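You operate a simulated robot arm through the tools that you are given. There is no shell and no other tool. Be economical: measure what you need, move in short steps, check, and stop when the job is done.

You run a simulated robot arm. Do the job below in one go: nothing can be reset, and whatever is moved stays where it is left.

## Task
Put the 92 pulley from the white table on the long table and the 78 pulley on the grey table. Put the small carton on the grey table away on the upper middle shelf of the tall rack. Put one of the numbered reels from the grey table on the shelf under the dryer. Stack the can that says "WAX" from the grey table on top of the can that says "grease". Count the caps on the grey table, then put as many of the yellow plates from the grey table on the top of the blue bench. Do these in any order. Set down upright: small carton, numbered reel.

It is judged by the outcome, as a careful person would: the job done as asked, and still so three seconds after it is handed in. It fails if anything else is knocked over, pushed out of place, dropped, spilled or broken. Lids that push on must go on centred and level and be pressed home; caps that screw on are set level and turned clockwise until they are tight.

## Robot
A 7-joint arm with a fingered hand on a trunk, on a base that drives. Base frame: it is fixed to the floor where the robot stands at the start and does not move with it; the origin is under the middle of the robot, x ahead of it, y to its left, z up; the surface under the hand at the start is at about z = 800. Units: mm, rad, N and s.
With the tool pointing down near the work surface it reaches from about 200 to 660 mm from the robot's upright axis, wherever it stands. Its first joint turns from -2.007 to 2.007 rad. Places, roughly: cap (5x5x2 cm) [-2500, -600, 800]; grey table [-2500, 0, 800]; long table [1300, -4100, 800]; numbered reel [-2750, 0, 750]; orange wax can, purple can [-2500, 500, 750]; pulley [500, 0, 750]; shelf under the dryer [-5400, -600, 300]; small carton (15x6x10 cm) [-2500, -200, 800]; top of the blue bench [-3700, 2900, 800]; upper middle shelf of the tall rack [3300, -2900, 1300]; yellow plate [-2750, 750, 750]. Payload 3.1 kg.
The TCP is the grasp point between the finger pads, 22 mm short of the fingertips. In the tool frame z runs along the fingers and y along their closing line. Largest opening 112 mm; the body of the gripper starts 60 mm behind the TCP. The gripper is a hand of 3 fingers: y runs from the thumb to the fingers, the wrist lies at [0, 0, -218] in the tool frame.
Orientation is that of the tool frame in the base frame, as a unit quaternion [x, y, z, w]. With the fingers straight down and closing along the base's y, the tool's x points along the base's -x, its y along +y and its z along -z.

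## Interface
- The arm moves only by the tool play_rows. Its argument "series" is a list of rows, each a list of 6 numbers: the shift along the tool's x, y, z in m, then the turn, a rotation vector about the tool's x, y, z in rad. In form: [[tx, ty, tz, rx, ry, rz], ...]. A call has 1 to 20 rows; each row is the pose to reach, as a shift and turn from the pose commanded when the call began, along the tool's axes at that moment. Rows are played at 5 a second. More than 50 mm and 0.15 rad between two rows, and nothing of the call is played. Where a pose cannot be reached the arm comes as near as it can. A force on the tool above 40 N (or 10 N above the force at the start of the call, whichever is more), or a blocked arm, ends the call early, and 0.2 s more pass. In this call time passes only in rows, and 0.2 s behind the last. The reply holds the time, the measured pose of the TCP, the force on the tool along the base axes, the opening and the grip force, in the units named above and with some noise, with the torque about the TCP (base axes, N m) and any sound that the robot's microphone picked up.
- Cameras (640 x 400 px; columns grow to the right, rows downward): "scene" is now at [4.7, 135.3, 1574.3]; the picture's right is [-0.26, -0.97, 0.00], its down [-0.84, 0.22, -0.50] and it looks along [0.48, -0.13, -0.87] (base axes); focal length 250 px, centre (320, 200). "wrist" rides on the gripper at [66, 3, -80] in the tool frame; the picture's right is [-0.05, 1.00, 0.00], its down [-0.77, -0.04, -0.64] and it looks along [-0.64, -0.03, 0.77] (tool axes); focal length 275 px, centre (320, 200).
- grab_frame(camera): a new picture of that camera. It takes no simulated time.
- move_column(by): slides the trunk up (or, below 0, down) by that many mm; the arm and the scene camera ride with it, the base frame stays. It gives what a move gives, with no picture.
- roll_base(legs): drives the robot by 1 to 6 legs, each [ahead, left, turn to the left] in mm, mm and rad, along the robot's own axes; the way and the turn of a leg run together, so that a leg with both is an arc; at most 1500 mm and 3.142 rad a leg. The arm and the cameras ride along, it lands a little off, and it stops where it bumps. It gives what a move gives.
- set_fingers(finger1, finger2, thumb_bend): sets how far each is bent, from 0 (flat) to 1 (curled in); at 0.3 the hand is open as for a grip, at 0.7 the pads meet at the TCP. One left out holds its place. A second passes; each finger stops where it meets its share of the squeeze, and holds until it gets a number again. It is the only way to open and close the hand. It gives what a move gives, with no picture; readings hold the bend of each and the force on the fingers (four entries, about 0 where the hand has none), thumb and palm.
- turn_head(pan, tilt): turns the head with the scene camera to pan (to the left, within 2.705 rad either way) and tilt (down, from -0.506 to 1.204), counted from straight ahead of the robot. It gives what a move gives.
- measure_at(camera, pixels): for up to 12 pixels [column, row] of the newest picture of that camera ("zoom" is the newest enlarged one), the place [x, y, z] in the base frame of the surface seen there, good to about 3 mm. It takes no simulated time.
- zoom(camera, box): a new picture of the part [left, top, right, bottom] of that camera's present view, enlarged. It takes no simulated time.
- close_job(): hands the job in; it is judged then, once.

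Work in short steps. Measure before you move; look again where a grasp or a placing could have gone wrong, and mend it. You have 138 turns and 162 pictures in all, those below and enlarged ones among them. Open the gripper and draw the arm clear of the work before you hand the job in, unless the task says otherwise.

The tools are called after "Emit:" as a command line: name --pt "numbers of a row" for each row, then --argument value for the rest, lists and objects as JSON in quotes. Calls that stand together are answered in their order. play_rows: Moves the arm, as the interface text tells. Its arguments: {"type":"object","properties":{"series":{"type":"array","items":{"type":"array","items":{"type":"number"}}}},"required":["series"]} The other tools are called the same way: move_column (by) slides the trunk up or down; set_fingers (finger1, finger2, thumb_bend) moves the fingers one by one; roll_base (legs) drives the base; turn_head (pan, tilt) turns the head that bears the scene camera; grab_frame (camera) takes a picture; measure_at (camera, pixels) gives the place of the surface under pixels of a picture; zoom (camera, box) takes an enlarged picture of a part of a camera's view; close_job () hands the job in.

At the start:

```text
t: 0.0
eef_pos: [382.3, -43.2, 1009.9]
ee_rot: [0.0, 1.0, 0.0, 0.0]
contact_force: [0.0, 0.4, -0.4]
ft_torque: [-0.01, 0.02, 0.0]
opening: 111.9
grasp_force: 0.1
shape: jaw
bend: [0.3, 0.3, 0.3]
finger forces: [0.1, 0.0, 0.0, 0.1, 0.0, 0.0]
trunk travel left (down, up): [-725.0, 265.0]
robot x, y, heading: [3.1, 3.6, -0.0]
head pan, tilt: [-0.258, 1.045]
```

scene: 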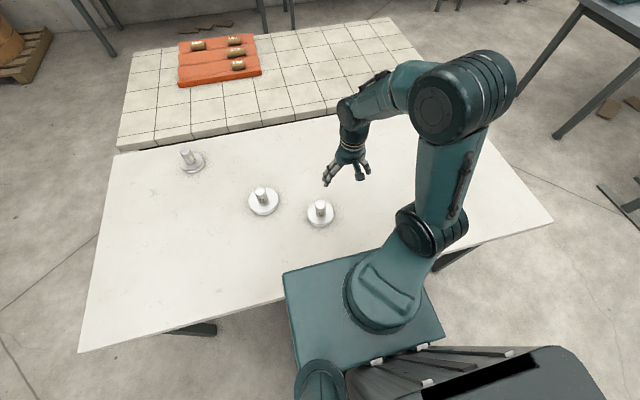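
wrist: 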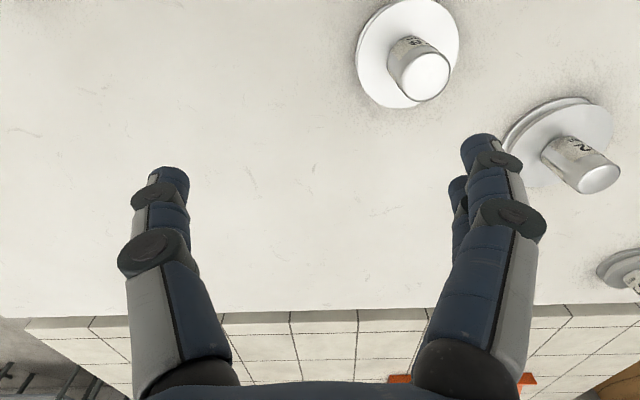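

The scene shows three pulleys on the white table at about (190,160), (263,200), (320,212). I zoom to read their numbers and measure them.

Emit:
zoom --camera "scene" --box '[160, 130, 360, 255]'

Emit:
zoom --camera "wrist" --box '[340, 0, 640, 300]'

Emit:
measure_at --camera "scene" --pixels '[[187, 151], [192, 166], [262, 190], [263, 206], [321, 204], [320, 219], [230, 250], [118, 156], [80, 350], [552, 220], [330, 120]]'

```text
3.20 times, centred on (260, 192) of scene
```

zoom: 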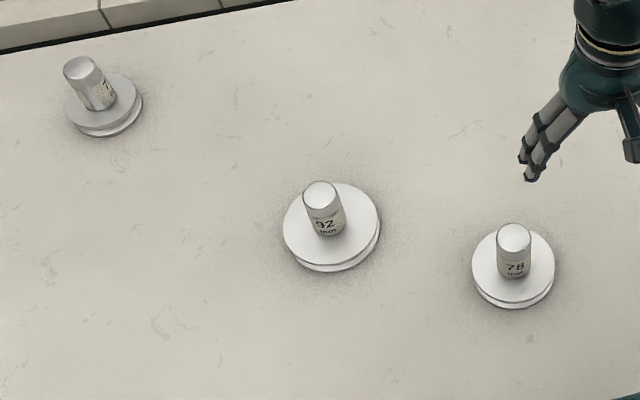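

```text
1.33 times, centred on (490, 150) of wrist
```

zoom: 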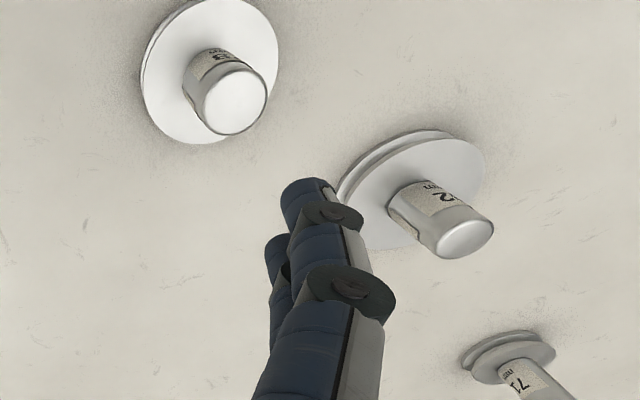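

```text
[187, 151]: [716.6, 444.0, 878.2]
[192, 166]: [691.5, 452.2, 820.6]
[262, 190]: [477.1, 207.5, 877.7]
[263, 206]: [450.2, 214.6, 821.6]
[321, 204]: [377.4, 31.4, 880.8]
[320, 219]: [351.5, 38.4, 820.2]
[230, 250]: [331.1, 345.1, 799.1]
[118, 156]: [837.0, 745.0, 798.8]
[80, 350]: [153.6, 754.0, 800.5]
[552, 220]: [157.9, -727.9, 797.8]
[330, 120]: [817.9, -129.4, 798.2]
```

The middle one is 92, the near one 78, and the far one 71. I measure the centres of the hub tops on the newest enlarged picture.

Emit:
measure_at --camera "zoom" --pixels '[[235, 100], [206, 100], [264, 100], [235, 72], [235, 128], [467, 238], [441, 242], [491, 232], [465, 222], [468, 253]]'

Emit:
turn_head --pan -1.2 --tilt 0.3

Emit:
grab_frame --camera "scene"

```text
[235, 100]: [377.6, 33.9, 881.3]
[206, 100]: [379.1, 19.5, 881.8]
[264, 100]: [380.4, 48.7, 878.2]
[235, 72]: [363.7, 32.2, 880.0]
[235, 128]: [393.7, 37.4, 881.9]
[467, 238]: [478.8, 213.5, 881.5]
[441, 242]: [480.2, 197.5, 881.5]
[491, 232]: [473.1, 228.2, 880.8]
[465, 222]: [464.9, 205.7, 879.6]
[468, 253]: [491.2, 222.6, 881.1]
```

```text
t: 1.2
eef_pos: [383.0, -43.3, 1011.0]
ee_rot: [0.0, 1.0, 0.0, 0.0]
contact_force: [0.1, -0.3, 0.2]
ft_torque: [-0.02, 0.04, 0.0]
opening: 111.9
grasp_force: 0.0
shape: jaw
bend: [0.3, 0.3, 0.3]
finger forces: [0.0, 0.0, 0.0, 0.0, 0.0, 0.0]
trunk travel left (down, up): [-725.0, 265.0]
robot x, y, heading: [0.7, -0.1, -0.005]
head pan, tilt: [-1.201, 0.3]
```

```text
157 pictures are left
```

scene: 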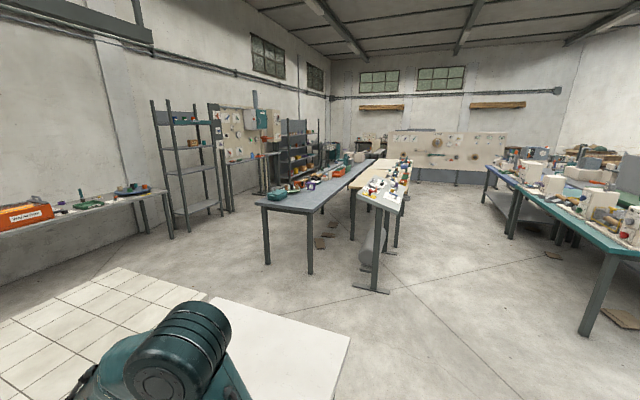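

Hub tops: 92 at about (478,213,881), 78 at (379,34,881). I take 92 first: move above it staying high, then down.

Emit:
play_rows --pt "-0.03 0.04 0 0 0 0" --pt "-0.06 0.08 0 0 0 0" --pt "-0.09 0.12 0 0 0 0" --pt "-0.095 0.165 0 0 0 0" --pt "-0.095 0.21 0 0 0 0" --pt "-0.095 0.256 0 0 0 0" --pt "-0.095 0.256 0.03 0 0 0" --pt "-0.095 0.256 0.03 0 0 0"

Emit:
grab_frame --camera "wrist"

```text
t: 3.0
eef_pos: [475.6, 213.6, 980.4]
ee_rot: [-0.001, 1.0, 0.0, 0.001]
contact_force: [-0.4, 0.1, 0.2]
ft_torque: [0.02, -0.03, 0.01]
opening: 112.2
grasp_force: 0.0
shape: jaw
bend: [0.3, 0.3, 0.3]
finger forces: [0.0, 0.1, 0.1, 0.0, 0.0, 0.0]
trunk travel left (down, up): [-725.0, 265.0]
robot x, y, heading: [4.6, -0.7, 0.003]
head pan, tilt: [-1.201, 0.3]
```

```text
156 pictures are left
```

wrist: 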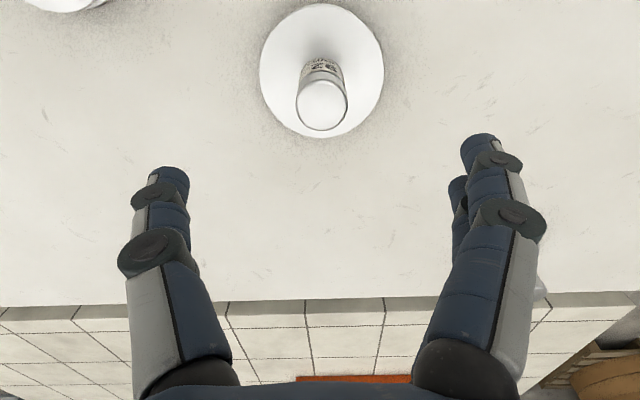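

The hub top (322,105) is centred between the fingers. I go down 118 mm to z about 862.

Emit:
play_rows --pt "-0.001 0 0.04 0 0 0" --pt "-0.002 0 0.08 0 0 0" --pt "-0.002 0 0.105 0 0 0" --pt "-0.002 0 0.118 0 0 0" --pt "-0.002 0 0.118 0 0 0"

Emit:
set_fingers --finger1 0.7 --finger2 0.7 --thumb_bend 0.7

Emit:
grab_frame --camera "wrist"

```text
t: 4.2
eef_pos: [478.4, 213.2, 862.3]
ee_rot: [0.001, 1.0, 0.001, -0.001]
contact_force: [0.8, -0.1, -0.2]
ft_torque: [0.0, 0.01, 0.01]
opening: 111.9
grasp_force: 0.0
shape: jaw
bend: [0.3, 0.3, 0.3]
finger forces: [0.0, 0.0, 0.0, 0.0, 0.1, 0.0]
trunk travel left (down, up): [-725.0, 265.0]
robot x, y, heading: [2.6, 3.9, 0.003]
head pan, tilt: [-1.201, 0.3]
```

```text
t: 5.2
eef_pos: [478.2, 213.5, 862.2]
ee_rot: [0.0, 1.0, 0.0, -0.001]
contact_force: [0.3, 0.5, 0.2]
ft_torque: [0.0, 0.02, -0.01]
opening: 28.5
grasp_force: 10.7
shape: fingers
bend: [0.61, 0.61, 0.63]
finger forces: [5.9, 5.5, 0.0, 0.0, 11.1, 0.1]
trunk travel left (down, up): [-725.0, 265.0]
robot x, y, heading: [-0.5, 2.6, -0.0]
head pan, tilt: [-1.201, 0.3]
```

```text
155 pictures are left
```

wrist: 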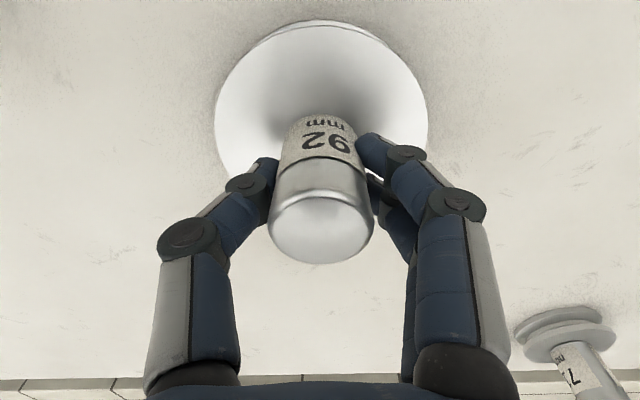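

Grip is at 10.7 N and the hub sits between the pads. I squeeze a bit more, then lift and check the load.

Emit:
set_fingers --finger1 0.85 --finger2 0.85 --thumb_bend 0.85

Emit:
play_rows --pt "0 0 -0.02 0 0 0" --pt "0 0 -0.06 0 0 0" --pt "0 0 -0.1 0 0 0" --pt "0 0 -0.14 0 0 0" --pt "0 0 -0.16 0 0 0"

Emit:
grab_frame --camera "wrist"

```text
t: 6.2
eef_pos: [479.1, 212.4, 863.1]
ee_rot: [0.0, 1.0, -0.001, 0.0]
contact_force: [0.7, 0.7, 0.4]
ft_torque: [0.07, 0.02, 0.0]
opening: 27.7
grasp_force: 20.4
shape: fingers
bend: [0.6, 0.61, 0.65]
finger forces: [9.9, 10.0, 0.0, 0.1, 19.9, 0.0]
trunk travel left (down, up): [-725.0, 265.0]
robot x, y, heading: [-1.4, 2.4, -0.002]
head pan, tilt: [-1.201, 0.3]
```

```text
t: 7.4
eef_pos: [479.4, 213.6, 1022.1]
ee_rot: [0.0, 1.0, 0.0, 0.0]
contact_force: [0.0, -0.2, -3.2]
ft_torque: [-0.04, 0.0, -0.03]
opening: 27.7
grasp_force: 19.7
shape: fingers
bend: [0.59, 0.6, 0.65]
finger forces: [10.3, 10.4, 0.1, 0.0, 19.1, 0.0]
trunk travel left (down, up): [-725.0, 265.0]
robot x, y, heading: [-1.6, -2.3, 0.0]
head pan, tilt: [-1.201, 0.3]
```

```text
154 pictures are left
```

wrist: 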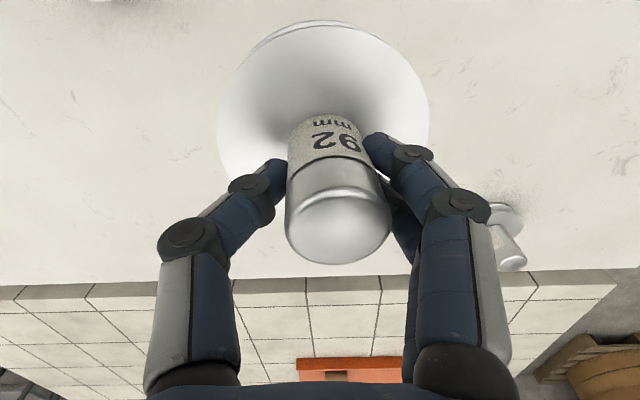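

Lifted with load 3.2 N. I now measure the way to the long table in the scene picture: table corners, board stand, rack legs.

Emit:
measure_at --camera "scene" --pixels '[[257, 203], [310, 212], [372, 160], [345, 158], [268, 263], [310, 272], [375, 290], [402, 210], [359, 198], [300, 198], [330, 183], [173, 236]]'

Emit:
zoom --camera "scene" --box '[230, 120, 430, 245]'

```text
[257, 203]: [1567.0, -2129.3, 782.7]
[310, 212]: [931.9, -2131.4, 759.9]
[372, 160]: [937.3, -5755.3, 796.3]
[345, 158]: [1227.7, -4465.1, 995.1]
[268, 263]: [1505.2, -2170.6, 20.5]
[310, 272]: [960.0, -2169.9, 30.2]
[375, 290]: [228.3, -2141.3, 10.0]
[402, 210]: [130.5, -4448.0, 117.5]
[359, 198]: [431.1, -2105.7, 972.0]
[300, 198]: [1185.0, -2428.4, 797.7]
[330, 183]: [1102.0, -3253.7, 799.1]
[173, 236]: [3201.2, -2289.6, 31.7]
```

```text
3.20 times, centred on (330, 182) of scene
```

zoom: 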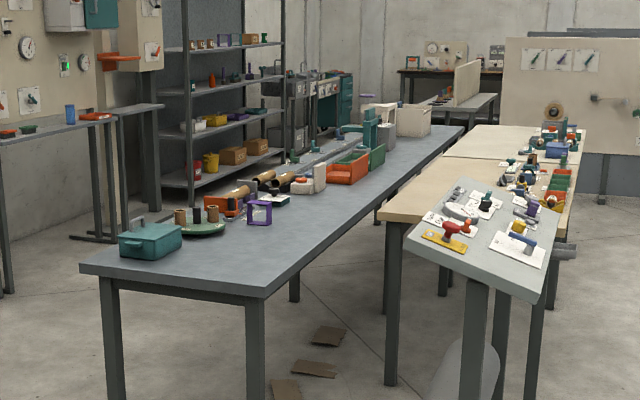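

The long table spans x 930–1567 and y from −2130 onward at z≈798, with its near end free around (1100,−2400). I back off from the white table, slide right, turn to face −y and drive up to the long table's near end.

Emit:
roll_base --legs '[[-350, 0, 0], [0, -1350, 0], [0, 0, -1.571], [0, 1500, 0], [250, 0, 0]]'

Emit:
turn_head --pan 0.0 --tilt 0.7

Emit:
grab_frame --camera "scene"

```text
t: 28.2
eef_pos: [1312.1, -2119.9, 1021.7]
ee_rot: [0.714, 0.7, 0.0, 0.0]
contact_force: [-0.4, 0.2, -2.3]
ft_torque: [0.02, 0.04, -0.01]
opening: 27.4
grasp_force: 20.0
shape: fingers
bend: [0.59, 0.6, 0.66]
finger forces: [10.6, 10.9, 0.0, 0.0, 19.1, 0.1]
trunk travel left (down, up): [-725.0, 265.0]
robot x, y, heading: [1107.4, -1635.5, -1.591]
head pan, tilt: [-1.201, 0.3]
```

```text
t: 29.6
eef_pos: [1312.4, -2118.9, 1022.7]
ee_rot: [0.715, 0.699, 0.0, 0.0]
contact_force: [-0.5, 0.1, -3.0]
ft_torque: [-0.01, -0.02, -0.01]
opening: 27.6
grasp_force: 20.3
shape: fingers
bend: [0.59, 0.6, 0.66]
finger forces: [10.6, 10.8, 0.0, 0.0, 19.0, 0.1]
trunk travel left (down, up): [-725.0, 265.0]
robot x, y, heading: [1105.6, -1632.3, -1.593]
head pan, tilt: [0.0, 0.7]
```

```text
152 pictures are left
```

scene: 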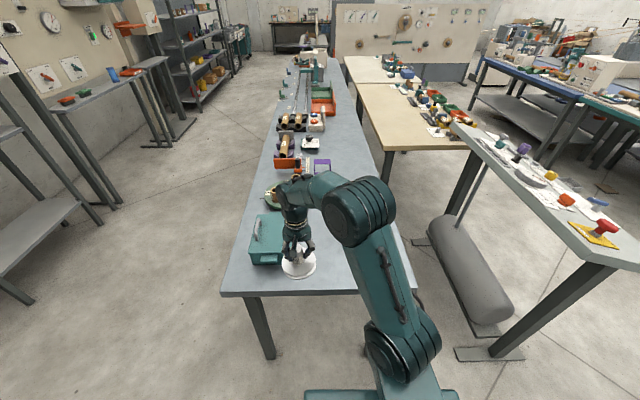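

The table end is ahead and the pulley hangs near the teal box, so I swing the arm 170 mm to the right first, then drive ahead 170 mm.

Emit:
play_rows --pt "0 -0.03 0 0 0 0" --pt "0 -0.07 0 0 0 0" --pt "0 -0.11 0 0 0 0" --pt "0 -0.15 0 0 0 0" --pt "0 -0.19 0 0 0 0"

Emit:
roll_base --legs '[[180, 0, 0]]'

Emit:
grab_frame --camera "scene"

Emit:
grab_frame --camera "wrist"

```text
t: 30.8
eef_pos: [1120.7, -2115.5, 1021.5]
ee_rot: [0.714, 0.7, 0.0, 0.0]
contact_force: [-0.1, 0.1, -2.3]
ft_torque: [-0.01, 0.02, -0.01]
opening: 27.3
grasp_force: 20.0
shape: fingers
bend: [0.59, 0.6, 0.66]
finger forces: [10.6, 11.0, 0.0, 0.1, 18.9, 0.0]
trunk travel left (down, up): [-725.0, 265.0]
robot x, y, heading: [1103.8, -1635.6, -1.59]
head pan, tilt: [0.0, 0.7]
```

```text
t: 32.3
eef_pos: [1119.5, -2295.0, 1022.4]
ee_rot: [0.715, 0.699, 0.001, 0.0]
contact_force: [0.7, 0.2, -2.5]
ft_torque: [0.01, 0.07, 0.0]
opening: 27.6
grasp_force: 20.3
shape: fingers
bend: [0.59, 0.6, 0.66]
finger forces: [10.6, 11.2, 0.0, 0.0, 18.9, 0.0]
trunk travel left (down, up): [-725.0, 265.0]
robot x, y, heading: [1107.8, -1814.1, -1.59]
head pan, tilt: [0.0, 0.7]
```

```text
151 pictures are left
```

scene: 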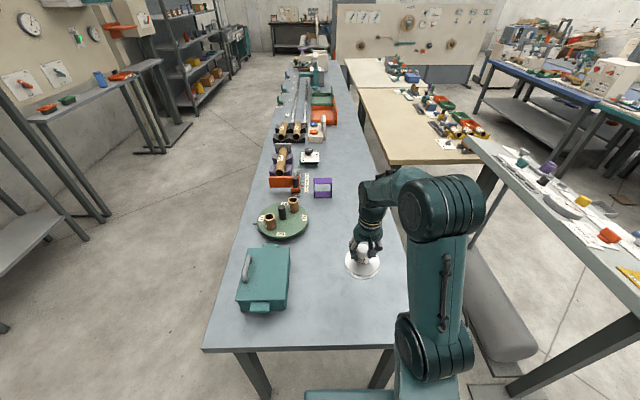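

```text
150 pictures are left
```

wrist: 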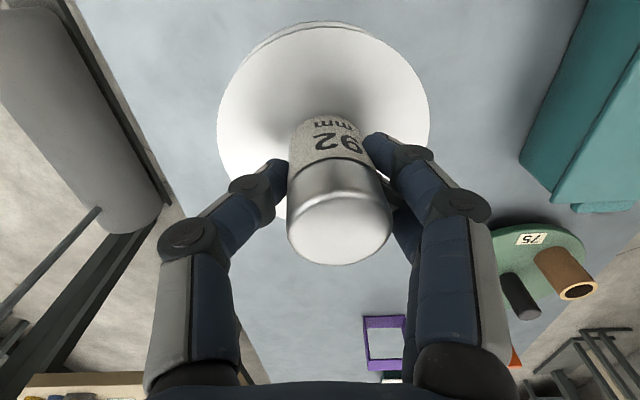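

The pulley hangs over clear table at about (1120,−2295). I lower it until contact near TCP z 862 (table 798–799).

Emit:
play_rows --pt "0 0 0.04 0 0 0" --pt "0 0 0.08 0 0 0" --pt "0 0 0.12 0 0 0" --pt "0 0 0.145 0 0 0" --pt "0 0 0.152 0 0 0" --pt "0 0 0.156 0 0 0" --pt "0 0 0.159 0 0 0" --pt "0 0 0.159 0 0 0"

Emit:
measure_at --camera "scene" --pixels '[[345, 300], [380, 320], [300, 330]]'

```text
t: 34.1
eef_pos: [1118.7, -2295.5, 863.3]
ee_rot: [0.715, 0.7, 0.001, 0.0]
contact_force: [-1.9, 0.1, 2.6]
ft_torque: [0.0, -0.19, -0.01]
opening: 27.2
grasp_force: 20.7
shape: fingers
bend: [0.59, 0.6, 0.66]
finger forces: [10.1, 11.2, 0.0, 0.1, 20.1, 0.1]
trunk travel left (down, up): [-725.0, 265.0]
robot x, y, heading: [1108.3, -1813.7, -1.592]
head pan, tilt: [0.0, 0.7]
```

```text
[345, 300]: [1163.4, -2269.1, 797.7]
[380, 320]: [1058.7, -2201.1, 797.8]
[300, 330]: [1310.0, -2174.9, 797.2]
```

Force went from −2.5 to +2.6 N: the pulley rests on the table. I open the hand gently and rise.

Emit:
set_fingers --finger1 0.5 --finger2 0.5 --thumb_bend 0.5

Emit:
set_fingers --finger1 0.3 --finger2 0.3 --thumb_bend 0.3

Emit:
play_rows --pt "0 0 -0.04 0 0 0" --pt "0 0 -0.08 0 0 0" --pt "0 0 -0.12 0 0 0" --pt "0 0 -0.16 0 0 0"

Emit:
grab_frame --camera "wrist"

```text
t: 35.1
eef_pos: [1118.3, -2295.6, 862.2]
ee_rot: [0.714, 0.7, 0.0, 0.0]
contact_force: [-0.4, 0.3, -0.6]
ft_torque: [-0.02, 0.0, -0.01]
opening: 54.4
grasp_force: 0.1
shape: fingers
bend: [0.5, 0.5, 0.5]
finger forces: [0.1, 0.1, 0.0, 0.0, 0.0, 0.0]
trunk travel left (down, up): [-725.0, 265.0]
robot x, y, heading: [1104.7, -1814.2, -1.591]
head pan, tilt: [0.0, 0.7]
```

```text
t: 36.1
eef_pos: [1120.6, -2295.0, 862.9]
ee_rot: [0.714, 0.7, 0.0, 0.0]
contact_force: [0.3, -0.6, 0.2]
ft_torque: [-0.01, 0.03, 0.0]
opening: 111.0
grasp_force: 0.0
shape: fingers
bend: [0.3, 0.3, 0.3]
finger forces: [0.0, 0.0, 0.1, 0.0, 0.0, 0.0]
trunk travel left (down, up): [-725.0, 265.0]
robot x, y, heading: [1101.2, -1814.9, -1.591]
head pan, tilt: [0.0, 0.7]
```

```text
t: 37.1
eef_pos: [1120.6, -2293.7, 1024.1]
ee_rot: [0.714, 0.7, -0.001, 0.0]
contact_force: [0.4, 0.0, 0.5]
ft_torque: [0.02, -0.01, -0.02]
opening: 111.1
grasp_force: 0.0
shape: fingers
bend: [0.3, 0.3, 0.3]
finger forces: [0.1, 0.1, 0.0, 0.0, 0.1, 0.0]
trunk travel left (down, up): [-725.0, 265.0]
robot x, y, heading: [1106.4, -1813.5, -1.594]
head pan, tilt: [0.0, 0.7]
```

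```text
149 pictures are left
```

wrist: 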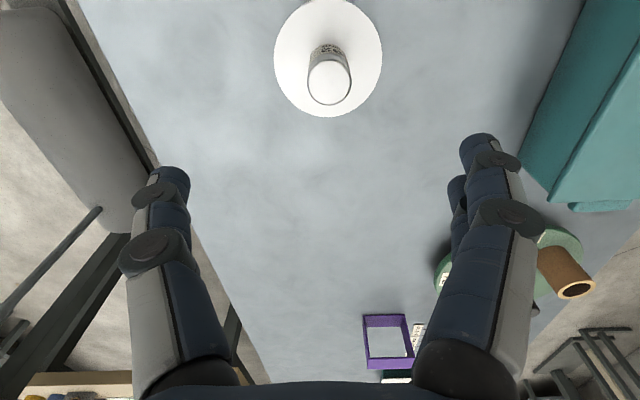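

The 92 pulley stands upright on the long table. While here I look toward the tall rack (pan ≈1.1).

Emit:
turn_head --pan 1.1 --tilt 0.15

Emit:
zoom --camera "scene" --box '[200, 80, 520, 280]'

Emit:
grab_frame --camera "scene"

```text
t: 38.5
eef_pos: [1119.3, -2294.3, 1022.4]
ee_rot: [0.715, 0.699, 0.0, 0.001]
contact_force: [0.4, 0.0, 0.3]
ft_torque: [0.05, -0.02, 0.02]
opening: 111.3
grasp_force: 0.1
shape: fingers
bend: [0.3, 0.3, 0.3]
finger forces: [0.0, 0.1, 0.0, 0.0, 0.0, 0.0]
trunk travel left (down, up): [-725.0, 265.0]
robot x, y, heading: [1104.2, -1811.8, -1.591]
head pan, tilt: [1.1, 0.15]
```

```text
2.00 times, centred on (360, 180) of scene
```

zoom: 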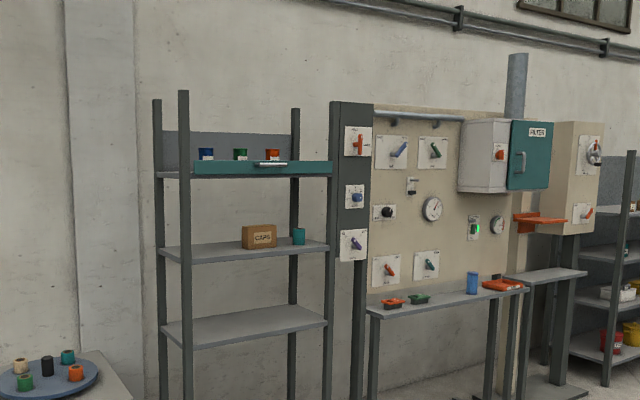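

```text
147 pictures are left
```

scene: 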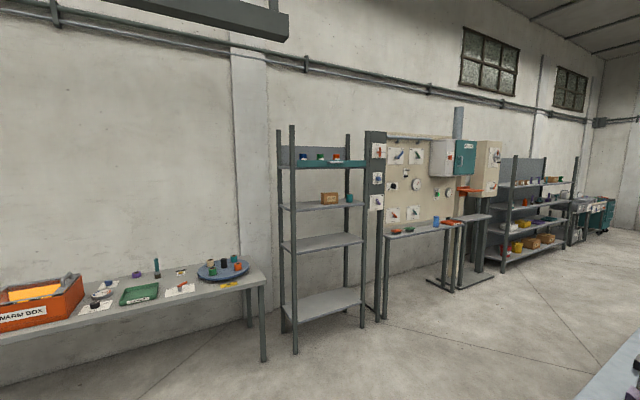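

The rack has four shelves; the upper middle one holds a carton and a can. I measure it.

Emit:
measure_at --camera "scene" --pixels '[[300, 206], [315, 206], [350, 205], [360, 201], [285, 205], [330, 194], [350, 196], [330, 244], [318, 166], [293, 340], [360, 320], [345, 168]]'

```text
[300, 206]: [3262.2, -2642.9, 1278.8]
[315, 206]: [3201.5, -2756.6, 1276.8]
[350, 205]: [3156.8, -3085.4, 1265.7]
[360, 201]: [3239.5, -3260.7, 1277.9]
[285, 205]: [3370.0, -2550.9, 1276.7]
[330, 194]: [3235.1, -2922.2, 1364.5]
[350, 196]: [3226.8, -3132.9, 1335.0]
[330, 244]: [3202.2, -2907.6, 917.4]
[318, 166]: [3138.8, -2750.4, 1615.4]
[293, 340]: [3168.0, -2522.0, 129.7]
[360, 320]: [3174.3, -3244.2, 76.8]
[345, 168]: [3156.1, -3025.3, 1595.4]
```

Upper middle shelf surface is z≈1278, front edge x≈3150, free at y≈−2700. Now I drive back the same way to the white table for the 78 pulley.

Emit:
roll_base --legs '[[-450, 0, 0], [0, -1500, 0], [0, 0, 1.591], [0, 1360, 0], [390, 0, 0]]'

Emit:
grab_frame --camera "wrist"

```text
t: 60.6
eef_pos: [518.1, 40.9, 1023.2]
ee_rot: [0.014, 1.0, 0.0, 0.0]
contact_force: [-0.3, 0.5, 0.3]
ft_torque: [-0.01, 0.04, -0.01]
opening: 111.3
grasp_force: 0.0
shape: fingers
bend: [0.3, 0.3, 0.3]
finger forces: [0.0, 0.0, 0.1, 0.0, 0.0, 0.1]
trunk travel left (down, up): [-725.0, 265.0]
robot x, y, heading: [38.9, 30.8, -0.029]
head pan, tilt: [1.1, 0.15]
```

```text
146 pictures are left
```

wrist: 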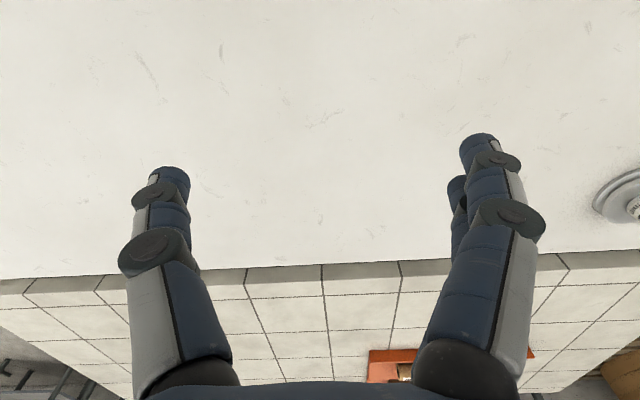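

TCP is (518,41); the 78 hub is at (379,34). I move back 139 mm at height and look.

Emit:
play_rows --pt "0.04 -0.003 0 0 0 0" --pt "0.08 -0.006 0 0 0 0" --pt "0.12 -0.01 0.02 0 0 0" --pt "0.139 -0.011 0.04 0 0 0" --pt "0.139 -0.011 0.04 0 0 0"

Emit:
grab_frame --camera "wrist"

Emit:
measure_at --camera "wrist" --pixels '[[322, 105], [300, 105], [344, 105]]'

```text
t: 61.8
eef_pos: [377.1, 34.8, 982.9]
ee_rot: [0.016, 1.0, -0.001, 0.001]
contact_force: [-0.2, -0.2, 0.7]
ft_torque: [0.0, 0.01, 0.0]
opening: 111.5
grasp_force: 0.3
shape: fingers
bend: [0.3, 0.3, 0.3]
finger forces: [0.0, 0.0, 0.1, 0.0, 0.0, 0.1]
trunk travel left (down, up): [-725.0, 265.0]
robot x, y, heading: [39.0, 28.1, -0.029]
head pan, tilt: [1.1, 0.15]
```

```text
145 pictures are left
```

wrist: 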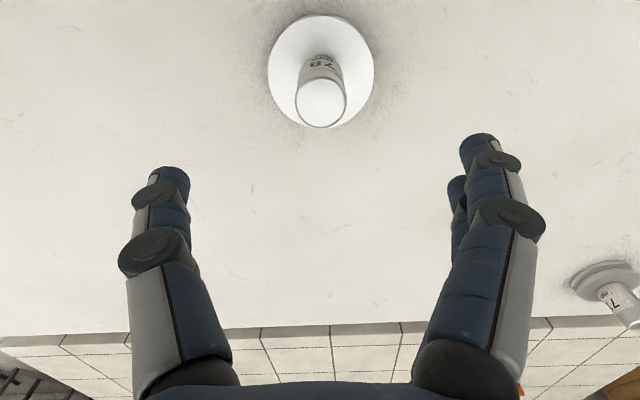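

```text
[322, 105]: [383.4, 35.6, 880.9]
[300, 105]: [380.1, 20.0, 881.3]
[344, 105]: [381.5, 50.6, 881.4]
```

The hub (322,105) is centred as before. I go down 121 mm and grip.

Emit:
play_rows --pt "-0.001 0 0.04 0 0 0" --pt "-0.002 0 0.08 0 0 0" --pt "-0.002 0 0.108 0 0 0" --pt "-0.002 0 0.121 0 0 0" --pt "-0.002 0 0.121 0 0 0"

Emit:
set_fingers --finger1 0.85 --finger2 0.85 --thumb_bend 0.85

Emit:
play_rows --pt "0 0 -0.02 0 0 0" --pt "0 0 -0.06 0 0 0" --pt "0 0 -0.1 0 0 0" --pt "0 0 -0.14 0 0 0" --pt "0 0 -0.16 0 0 0"

Emit:
turn_head --pan 2.6 --tilt 0.3

Emit:
grab_frame --camera "scene"

Emit:
grab_frame --camera "wrist"

```text
t: 63.0
eef_pos: [379.8, 33.9, 863.4]
ee_rot: [0.015, 1.0, 0.0, 0.001]
contact_force: [0.0, 0.0, 0.2]
ft_torque: [-0.02, 0.02, 0.01]
opening: 111.1
grasp_force: 0.0
shape: fingers
bend: [0.3, 0.3, 0.3]
finger forces: [0.0, 0.1, 0.1, 0.0, 0.0, 0.0]
trunk travel left (down, up): [-725.0, 265.0]
robot x, y, heading: [34.9, 30.1, -0.032]
head pan, tilt: [1.1, 0.15]
```

```text
t: 64.0
eef_pos: [379.8, 33.9, 864.7]
ee_rot: [0.015, 1.0, 0.0, 0.0]
contact_force: [0.4, -0.5, 0.2]
ft_torque: [0.08, -0.01, -0.03]
opening: 27.6
grasp_force: 19.7
shape: fingers
bend: [0.61, 0.62, 0.65]
finger forces: [9.9, 9.7, 0.1, 0.1, 20.0, 0.0]
trunk travel left (down, up): [-725.0, 265.0]
robot x, y, heading: [32.8, 32.5, -0.029]
head pan, tilt: [1.1, 0.15]
```

```text
t: 65.2
eef_pos: [378.9, 34.8, 1025.7]
ee_rot: [0.014, 1.0, 0.0, 0.0]
contact_force: [0.5, -0.6, -2.3]
ft_torque: [0.04, 0.03, 0.01]
opening: 27.7
grasp_force: 19.8
shape: fingers
bend: [0.59, 0.61, 0.65]
finger forces: [10.2, 10.0, 0.0, 0.0, 19.1, 0.0]
trunk travel left (down, up): [-725.0, 265.0]
robot x, y, heading: [36.9, 27.9, -0.033]
head pan, tilt: [1.1, 0.15]
```

```text
t: 66.8
eef_pos: [380.5, 34.9, 1023.9]
ee_rot: [0.013, 1.0, 0.0, 0.001]
contact_force: [1.1, 0.1, -0.4]
ft_torque: [-0.01, 0.0, -0.01]
opening: 27.5
grasp_force: 19.7
shape: fingers
bend: [0.59, 0.61, 0.65]
finger forces: [10.3, 10.0, 0.0, 0.0, 19.1, 0.1]
trunk travel left (down, up): [-725.0, 265.0]
robot x, y, heading: [36.5, 32.0, -0.026]
head pan, tilt: [2.601, 0.3]
```

```text
144 pictures are left
```

scene: 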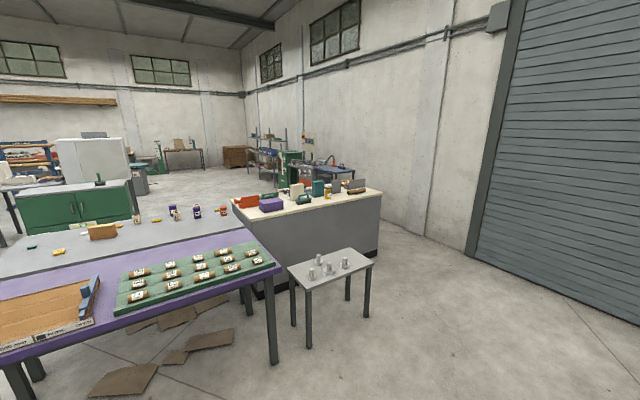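

```text
143 pictures are left
```

wrist: 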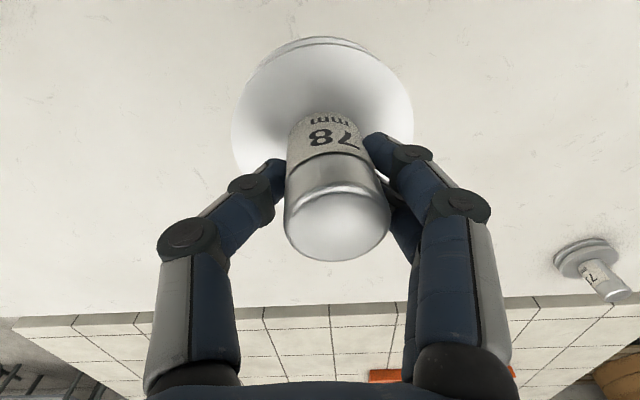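

78 is held. Behind me there is a purple table (with reel trays) adjoining a grey one with carton and cans. I zoom and measure.

Emit:
measure_at --camera "scene" --pixels '[[100, 230], [215, 233], [223, 207], [196, 209], [173, 209], [60, 252], [20, 262], [275, 268], [240, 228], [30, 340], [200, 270], [150, 245]]'

Emit:
zoom --camera "scene" --box '[0, 170, 320, 370]'

```text
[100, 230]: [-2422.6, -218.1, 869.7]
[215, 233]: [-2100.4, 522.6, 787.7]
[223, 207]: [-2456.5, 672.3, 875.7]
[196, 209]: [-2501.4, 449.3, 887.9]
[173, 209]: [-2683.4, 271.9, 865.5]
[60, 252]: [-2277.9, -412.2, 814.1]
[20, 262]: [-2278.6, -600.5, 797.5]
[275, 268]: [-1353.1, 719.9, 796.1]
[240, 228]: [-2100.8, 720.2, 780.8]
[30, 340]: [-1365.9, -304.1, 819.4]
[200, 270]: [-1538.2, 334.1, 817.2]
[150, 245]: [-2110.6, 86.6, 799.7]
```

```text
2.00 times, centred on (160, 270) of scene
```

zoom: 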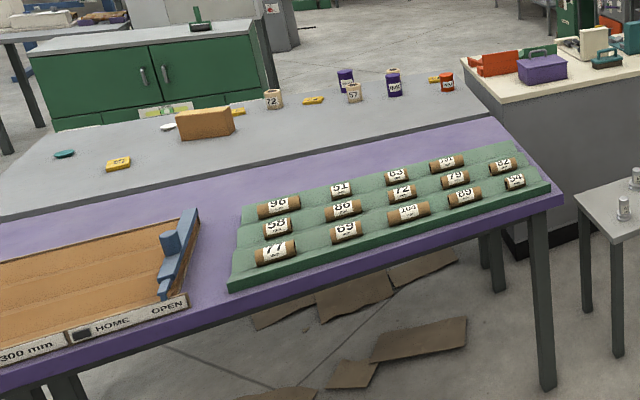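

The purple table (x −1350…−2100) stands in front of the grey one, so I must reach the grey one from behind or the ends. I look over the other shoulder for the way and measure the gap.

Emit:
measure_at --camera "scene" --pixels '[[30, 245], [130, 222], [232, 210], [250, 280], [270, 360], [310, 345], [85, 185], [130, 200], [12, 232], [236, 215], [262, 295], [10, 180]]'

Emit:
turn_head --pan -2.6 --tilt 0.3

Emit:
grab_frame --camera "scene"

```text
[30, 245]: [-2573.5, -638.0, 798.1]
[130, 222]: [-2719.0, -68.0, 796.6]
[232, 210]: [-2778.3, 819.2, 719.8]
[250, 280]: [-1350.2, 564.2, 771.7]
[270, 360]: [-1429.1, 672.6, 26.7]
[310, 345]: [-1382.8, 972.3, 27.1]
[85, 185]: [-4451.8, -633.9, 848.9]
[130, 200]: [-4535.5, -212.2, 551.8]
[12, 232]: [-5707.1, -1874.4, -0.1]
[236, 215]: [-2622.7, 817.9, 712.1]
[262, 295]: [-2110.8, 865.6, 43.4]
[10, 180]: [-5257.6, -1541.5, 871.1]
```

```text
t: 70.9
eef_pos: [380.6, 33.6, 1024.7]
ee_rot: [0.014, 1.0, 0.001, 0.0]
contact_force: [-0.5, 0.2, -2.1]
ft_torque: [0.01, -0.01, 0.0]
opening: 27.7
grasp_force: 19.5
shape: fingers
bend: [0.59, 0.61, 0.65]
finger forces: [10.2, 10.0, 0.0, 0.0, 19.2, 0.0]
trunk travel left (down, up): [-725.0, 265.0]
robot x, y, heading: [31.5, 29.0, -0.03]
head pan, tilt: [-2.601, 0.3]
```

```text
141 pictures are left
```

scene: 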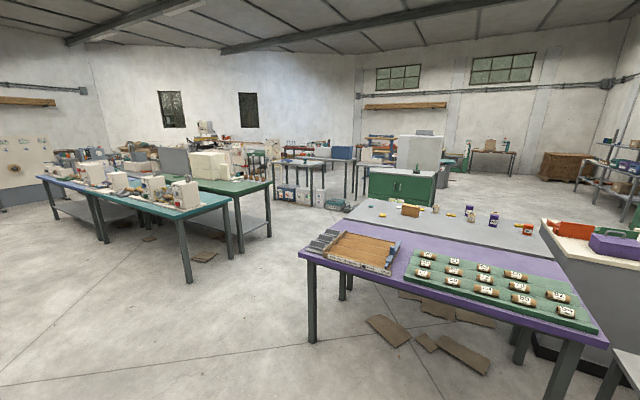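

The passage at the −y end (px ~ (300,300)) is open. I measure the far edge of the grey table, its −y end, and obstacles.

Emit:
measure_at --camera "scene" --pixels '[[305, 253], [312, 340], [345, 215], [365, 200], [430, 207], [520, 218], [190, 282], [243, 252], [270, 235], [360, 205], [345, 298], [435, 210]]'

Emit:
zoom --camera "scene" --box '[230, 130, 550, 330]'

```text
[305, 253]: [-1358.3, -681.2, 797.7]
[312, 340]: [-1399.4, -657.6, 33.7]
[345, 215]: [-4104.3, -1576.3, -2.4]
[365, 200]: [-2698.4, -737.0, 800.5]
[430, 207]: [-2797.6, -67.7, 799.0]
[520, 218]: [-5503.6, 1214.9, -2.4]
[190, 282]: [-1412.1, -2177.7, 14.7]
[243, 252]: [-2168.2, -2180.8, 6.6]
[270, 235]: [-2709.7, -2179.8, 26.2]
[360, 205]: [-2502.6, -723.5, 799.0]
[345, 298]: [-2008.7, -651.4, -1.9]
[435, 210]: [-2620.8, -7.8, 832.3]
```

```text
2.00 times, centred on (390, 230) of scene
```

zoom: 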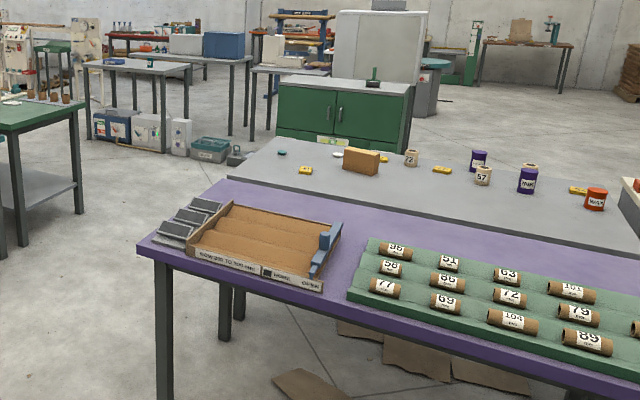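

The passage (y −740…−2180) and the space behind the grey table down to the cabinet (x −4450) are free. I drive there backwards, keeping heading 0, and look.

Emit:
roll_base --legs '[[-450, 0, 0.03], [0, -1460, 0], [-1500, 0, 0], [-1500, 0, 0], [0, 900, 0]]'

Emit:
turn_head --pan 0.5 --tilt 0.6

Emit:
grab_frame --camera "scene"

```text
t: 98.9
eef_pos: [-3048.9, -481.0, 1024.4]
ee_rot: [0.026, 1.0, 0.0, 0.001]
contact_force: [0.2, 1.3, -1.2]
ft_torque: [0.01, 0.0, -0.02]
opening: 27.7
grasp_force: 19.4
shape: fingers
bend: [0.59, 0.61, 0.65]
finger forces: [10.3, 10.1, 0.0, 0.0, 19.1, 0.0]
trunk travel left (down, up): [-725.0, 265.0]
robot x, y, heading: [-3394.0, -476.2, -0.054]
head pan, tilt: [-2.601, 0.3]
```

```text
t: 101.6
eef_pos: [-3049.9, -481.0, 1025.1]
ee_rot: [0.026, 1.0, 0.001, 0.0]
contact_force: [-1.4, -0.1, -3.2]
ft_torque: [0.02, -0.02, -0.03]
opening: 27.7
grasp_force: 19.8
shape: fingers
bend: [0.59, 0.61, 0.65]
finger forces: [10.2, 10.0, 0.0, 0.1, 19.2, 0.0]
trunk travel left (down, up): [-725.0, 265.0]
robot x, y, heading: [-3394.8, -476.4, -0.05]
head pan, tilt: [0.499, 0.6]
```

```text
139 pictures are left
```

scene: 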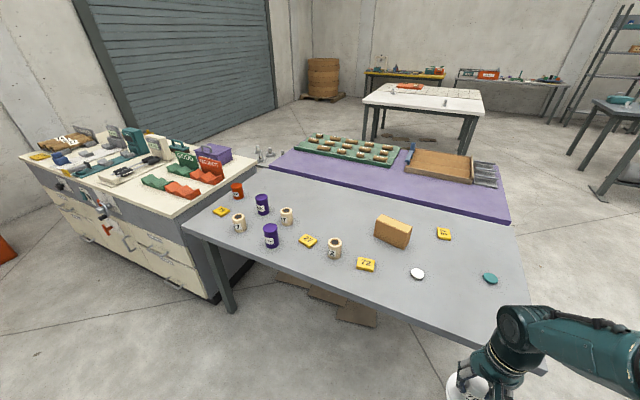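

Now I see the grey table well. I zoom in for details and measure items.

Emit:
zoom --camera "scene" --box '[190, 170, 350, 270]'

Emit:
zoom --camera "scene" --box '[350, 190, 550, 315]'

Emit:
measure_at --camera "scene" --pixels '[[417, 273], [490, 278], [444, 234], [365, 264], [308, 240], [221, 211], [395, 222], [335, 238], [287, 209], [238, 214], [262, 197], [270, 227]]'

Emit:
measure_at --camera "scene" --pixels '[[237, 184], [183, 227], [518, 345], [515, 225], [300, 300], [450, 300], [470, 245], [400, 325], [240, 260], [265, 285], [277, 175]]'

```text
4.00 times, centred on (270, 220) of scene
```

zoom: 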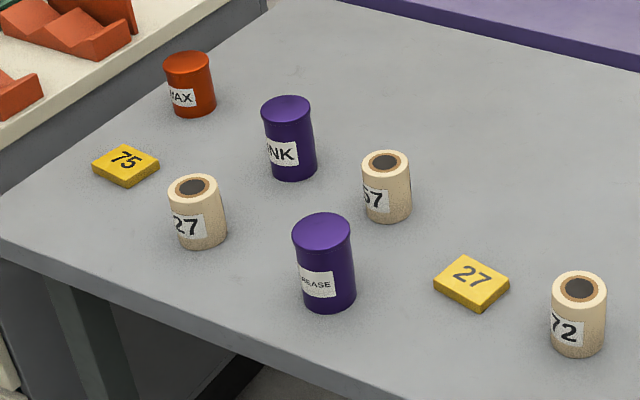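

```text
3.20 times, centred on (450, 252) of scene
```

zoom: 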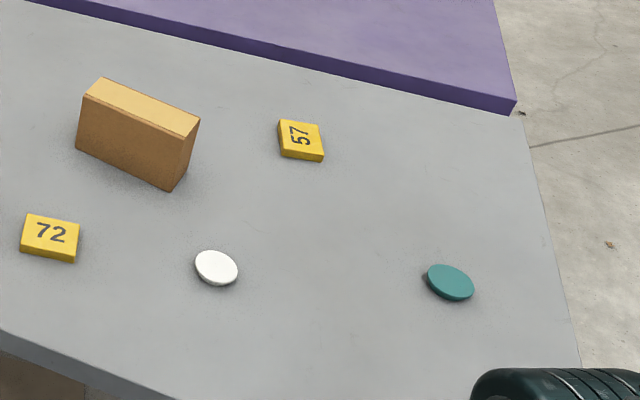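

```text
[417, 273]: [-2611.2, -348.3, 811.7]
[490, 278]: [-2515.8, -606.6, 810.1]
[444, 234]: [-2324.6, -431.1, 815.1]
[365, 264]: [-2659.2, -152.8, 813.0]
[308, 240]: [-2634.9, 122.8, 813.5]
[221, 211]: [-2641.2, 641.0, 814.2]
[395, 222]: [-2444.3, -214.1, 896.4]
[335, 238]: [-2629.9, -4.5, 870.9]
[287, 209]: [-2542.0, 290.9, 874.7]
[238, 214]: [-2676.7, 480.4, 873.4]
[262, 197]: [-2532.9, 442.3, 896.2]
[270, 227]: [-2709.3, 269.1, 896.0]
```

```text
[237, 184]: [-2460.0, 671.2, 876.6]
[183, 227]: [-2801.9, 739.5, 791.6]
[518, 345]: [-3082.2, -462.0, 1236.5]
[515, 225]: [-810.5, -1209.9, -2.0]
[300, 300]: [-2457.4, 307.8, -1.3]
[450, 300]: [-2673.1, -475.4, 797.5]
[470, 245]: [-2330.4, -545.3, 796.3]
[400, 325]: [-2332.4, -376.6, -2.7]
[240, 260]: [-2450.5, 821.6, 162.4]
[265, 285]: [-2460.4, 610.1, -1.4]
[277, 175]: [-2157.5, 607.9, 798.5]
```

Items are clear: two caps (white, teal), plates 75/27/72/57, reels 27/57/72, cans WAX (−2460,671), INK, GREASE (−2709,269), carton (−2444,−214). I place the 78 pulley at free spot (−2690,−590): drive ahead and right, correcting heading.

Emit:
roll_base --legs '[[250, -110, 0.05]]'

Emit:
grab_frame --camera "wrist"

```text
t: 103.5
eef_pos: [-2803.6, -581.4, 1025.4]
ee_rot: [0.002, 1.0, 0.0, 0.0]
contact_force: [-0.6, 0.7, -3.0]
ft_torque: [0.03, -0.04, 0.0]
opening: 28.0
grasp_force: 19.9
shape: fingers
bend: [0.59, 0.61, 0.65]
finger forces: [10.3, 10.0, 0.1, 0.0, 19.2, 0.1]
trunk travel left (down, up): [-725.0, 265.0]
robot x, y, heading: [-3148.2, -596.3, -0.005]
head pan, tilt: [0.499, 0.6]
```

```text
136 pictures are left
```

wrist: 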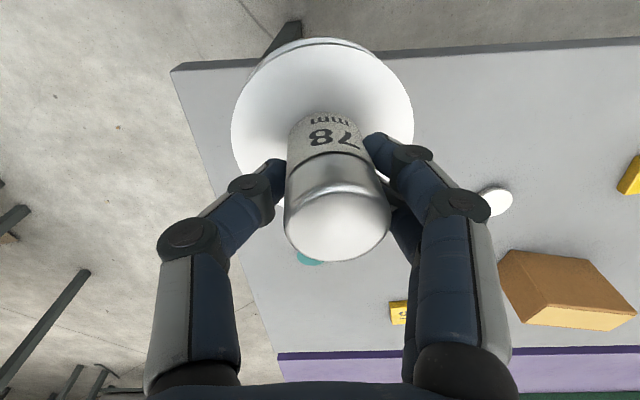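

The pulley is still held straight. I move 113 mm ahead over the table and lower to contact.

Emit:
play_rows --pt "-0.04 0 0 0 0 0" --pt "-0.08 0 0 0 0 0" --pt "-0.113 0 0 0 0 0" --pt "-0.113 0 0.045 0 0 0" --pt "-0.113 0 0.09 0 0 0" --pt "-0.113 0 0.135 0 0 0" --pt "-0.113 0 0.152 0 0 0" --pt "-0.113 0 0.158 0 0 0" --pt "-0.113 0 0.162 0 0 0" --pt "-0.113 0 0.162 0 0 0"

```text
t: 105.7
eef_pos: [-2690.5, -582.7, 862.6]
ee_rot: [0.001, 1.0, 0.0, 0.001]
contact_force: [0.3, -1.8, 2.6]
ft_torque: [0.07, -0.01, -0.02]
opening: 27.4
grasp_force: 19.8
shape: fingers
bend: [0.59, 0.61, 0.65]
finger forces: [9.9, 9.7, 0.0, 0.0, 19.8, 0.0]
trunk travel left (down, up): [-725.0, 265.0]
robot x, y, heading: [-3148.2, -591.5, -0.003]
head pan, tilt: [0.499, 0.6]
```

The pulley touches the table (+2.6 N). I release and rise.

Emit:
set_fingers --finger1 0.5 --finger2 0.5 --thumb_bend 0.5

Emit:
set_fingers --finger1 0.3 --finger2 0.3 --thumb_bend 0.3

Emit:
play_rows --pt "0 0 -0.04 0 0 0" --pt "0 0 -0.08 0 0 0" --pt "0 0 -0.12 0 0 0" --pt "0 0 -0.16 0 0 0" --pt "0 0 -0.19 0 0 0"

Emit:
turn_head --pan 0.0 --tilt 0.8

Emit:
roll_base --legs '[[0, 380, 0]]'

Emit:
grab_frame --camera "scene"

Emit:
grab_frame --camera "wrist"

```text
t: 106.7
eef_pos: [-2690.3, -581.2, 864.3]
ee_rot: [0.002, 1.0, -0.001, 0.0]
contact_force: [-0.4, 0.0, 0.0]
ft_torque: [-0.01, 0.03, 0.0]
opening: 54.6
grasp_force: 0.1
shape: fingers
bend: [0.5, 0.5, 0.5]
finger forces: [0.1, 0.0, 0.1, 0.0, 0.0, 0.0]
trunk travel left (down, up): [-725.0, 265.0]
robot x, y, heading: [-3147.0, -591.9, -0.002]
head pan, tilt: [0.499, 0.6]
```

```text
t: 107.7
eef_pos: [-2691.8, -581.3, 864.1]
ee_rot: [0.002, 1.0, 0.0, 0.001]
contact_force: [-0.1, -0.1, 0.7]
ft_torque: [0.0, 0.03, -0.03]
opening: 111.1
grasp_force: 0.1
shape: fingers
bend: [0.3, 0.3, 0.3]
finger forces: [0.0, 0.0, 0.1, 0.0, 0.0, 0.1]
trunk travel left (down, up): [-725.0, 265.0]
robot x, y, heading: [-3149.3, -592.6, 0.001]
head pan, tilt: [0.499, 0.6]
```

```text
t: 108.9
eef_pos: [-2693.2, -580.0, 1053.4]
ee_rot: [0.002, 1.0, 0.0, 0.0]
contact_force: [0.4, -0.6, -0.7]
ft_torque: [0.01, 0.01, -0.01]
opening: 111.1
grasp_force: 0.1
shape: fingers
bend: [0.3, 0.3, 0.3]
finger forces: [0.1, 0.1, 0.1, 0.1, 0.0, 0.0]
trunk travel left (down, up): [-725.0, 265.0]
robot x, y, heading: [-3151.5, -589.2, -0.004]
head pan, tilt: [0.499, 0.6]
```

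```text
t: 109.8
eef_pos: [-2692.3, -580.2, 1051.3]
ee_rot: [0.002, 1.0, 0.0, 0.0]
contact_force: [0.0, 0.4, 0.6]
ft_torque: [0.02, -0.02, -0.03]
opening: 111.2
grasp_force: 0.1
shape: fingers
bend: [0.3, 0.3, 0.3]
finger forces: [0.0, 0.1, 0.0, 0.0, 0.1, 0.0]
trunk travel left (down, up): [-725.0, 265.0]
robot x, y, heading: [-3145.9, -593.5, -0.001]
head pan, tilt: [0.0, 0.799]
```

```text
t: 112.2
eef_pos: [-2691.4, -198.2, 1050.9]
ee_rot: [0.001, 1.0, 0.0, 0.0]
contact_force: [0.3, 0.2, 0.4]
ft_torque: [-0.01, -0.02, 0.0]
opening: 111.4
grasp_force: 0.0
shape: fingers
bend: [0.3, 0.3, 0.3]
finger forces: [0.1, 0.1, 0.1, 0.0, 0.0, 0.0]
trunk travel left (down, up): [-725.0, 265.0]
robot x, y, heading: [-3146.8, -209.9, -0.002]
head pan, tilt: [0.0, 0.799]
```

```text
135 pictures are left
```

scene: 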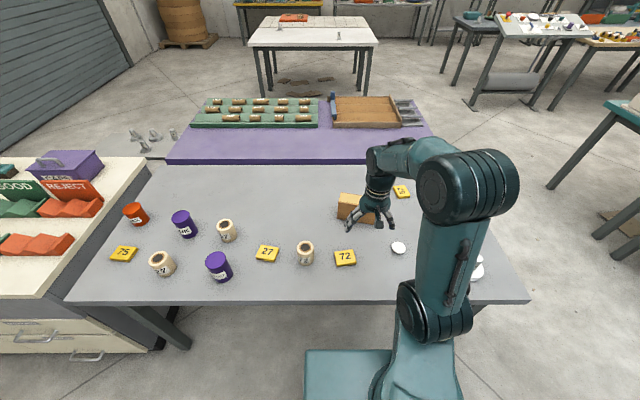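

```text
134 pictures are left
```

wrist: 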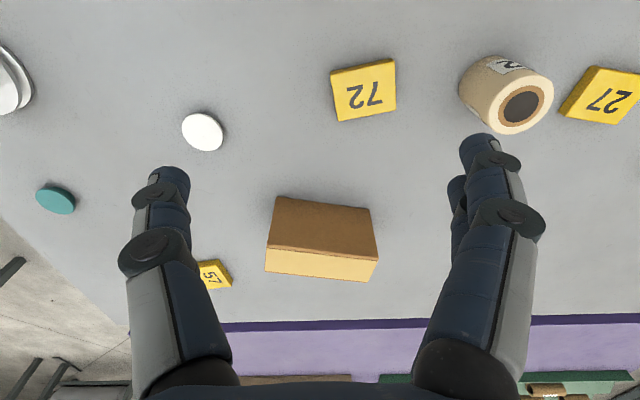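

Pulley placed. The hand is over the carton, but first I do the cans: drive left to about (−3047,520) to reach both WAX and GREASE.

Emit:
roll_base --legs '[[0, 730, 0], [100, 0, 0]]'

Emit:
turn_head --pan 0.0 --tilt 0.95

Emit:
grab_frame --camera "scene"

Emit:
grab_frame --camera "wrist"

```text
t: 116.9
eef_pos: [-2592.8, 532.9, 1052.0]
ee_rot: [-0.005, 1.0, 0.001, 0.0]
contact_force: [0.0, -0.2, -0.1]
ft_torque: [-0.01, 0.03, 0.0]
opening: 111.2
grasp_force: 0.0
shape: fingers
bend: [0.3, 0.3, 0.3]
finger forces: [0.0, 0.0, 0.0, 0.0, 0.0, 0.1]
trunk travel left (down, up): [-725.0, 265.0]
robot x, y, heading: [-3047.9, 512.9, 0.01]
head pan, tilt: [0.0, 0.799]
```

```text
t: 117.6
eef_pos: [-2592.7, 533.8, 1052.2]
ee_rot: [-0.006, 1.0, 0.0, 0.0]
contact_force: [-0.3, -0.3, -0.7]
ft_torque: [0.0, -0.02, -0.02]
opening: 111.2
grasp_force: 0.1
shape: fingers
bend: [0.3, 0.3, 0.3]
finger forces: [0.1, 0.1, 0.1, 0.1, 0.0, 0.1]
trunk travel left (down, up): [-725.0, 265.0]
robot x, y, heading: [-3047.0, 515.5, 0.009]
head pan, tilt: [0.0, 0.949]
```

```text
133 pictures are left
```

scene: 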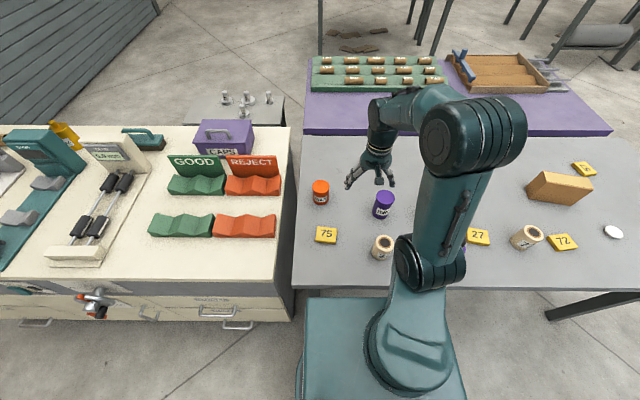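

```text
132 pictures are left
```

wrist: 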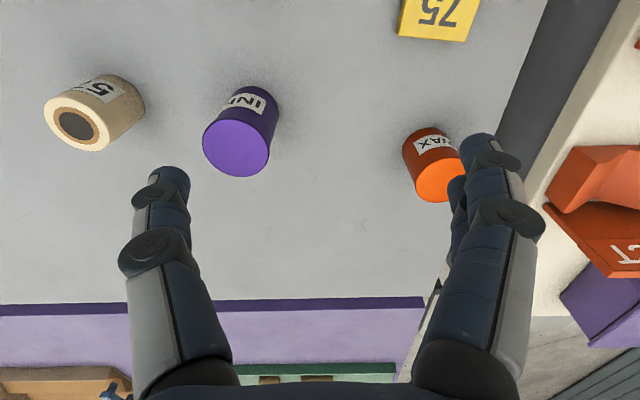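

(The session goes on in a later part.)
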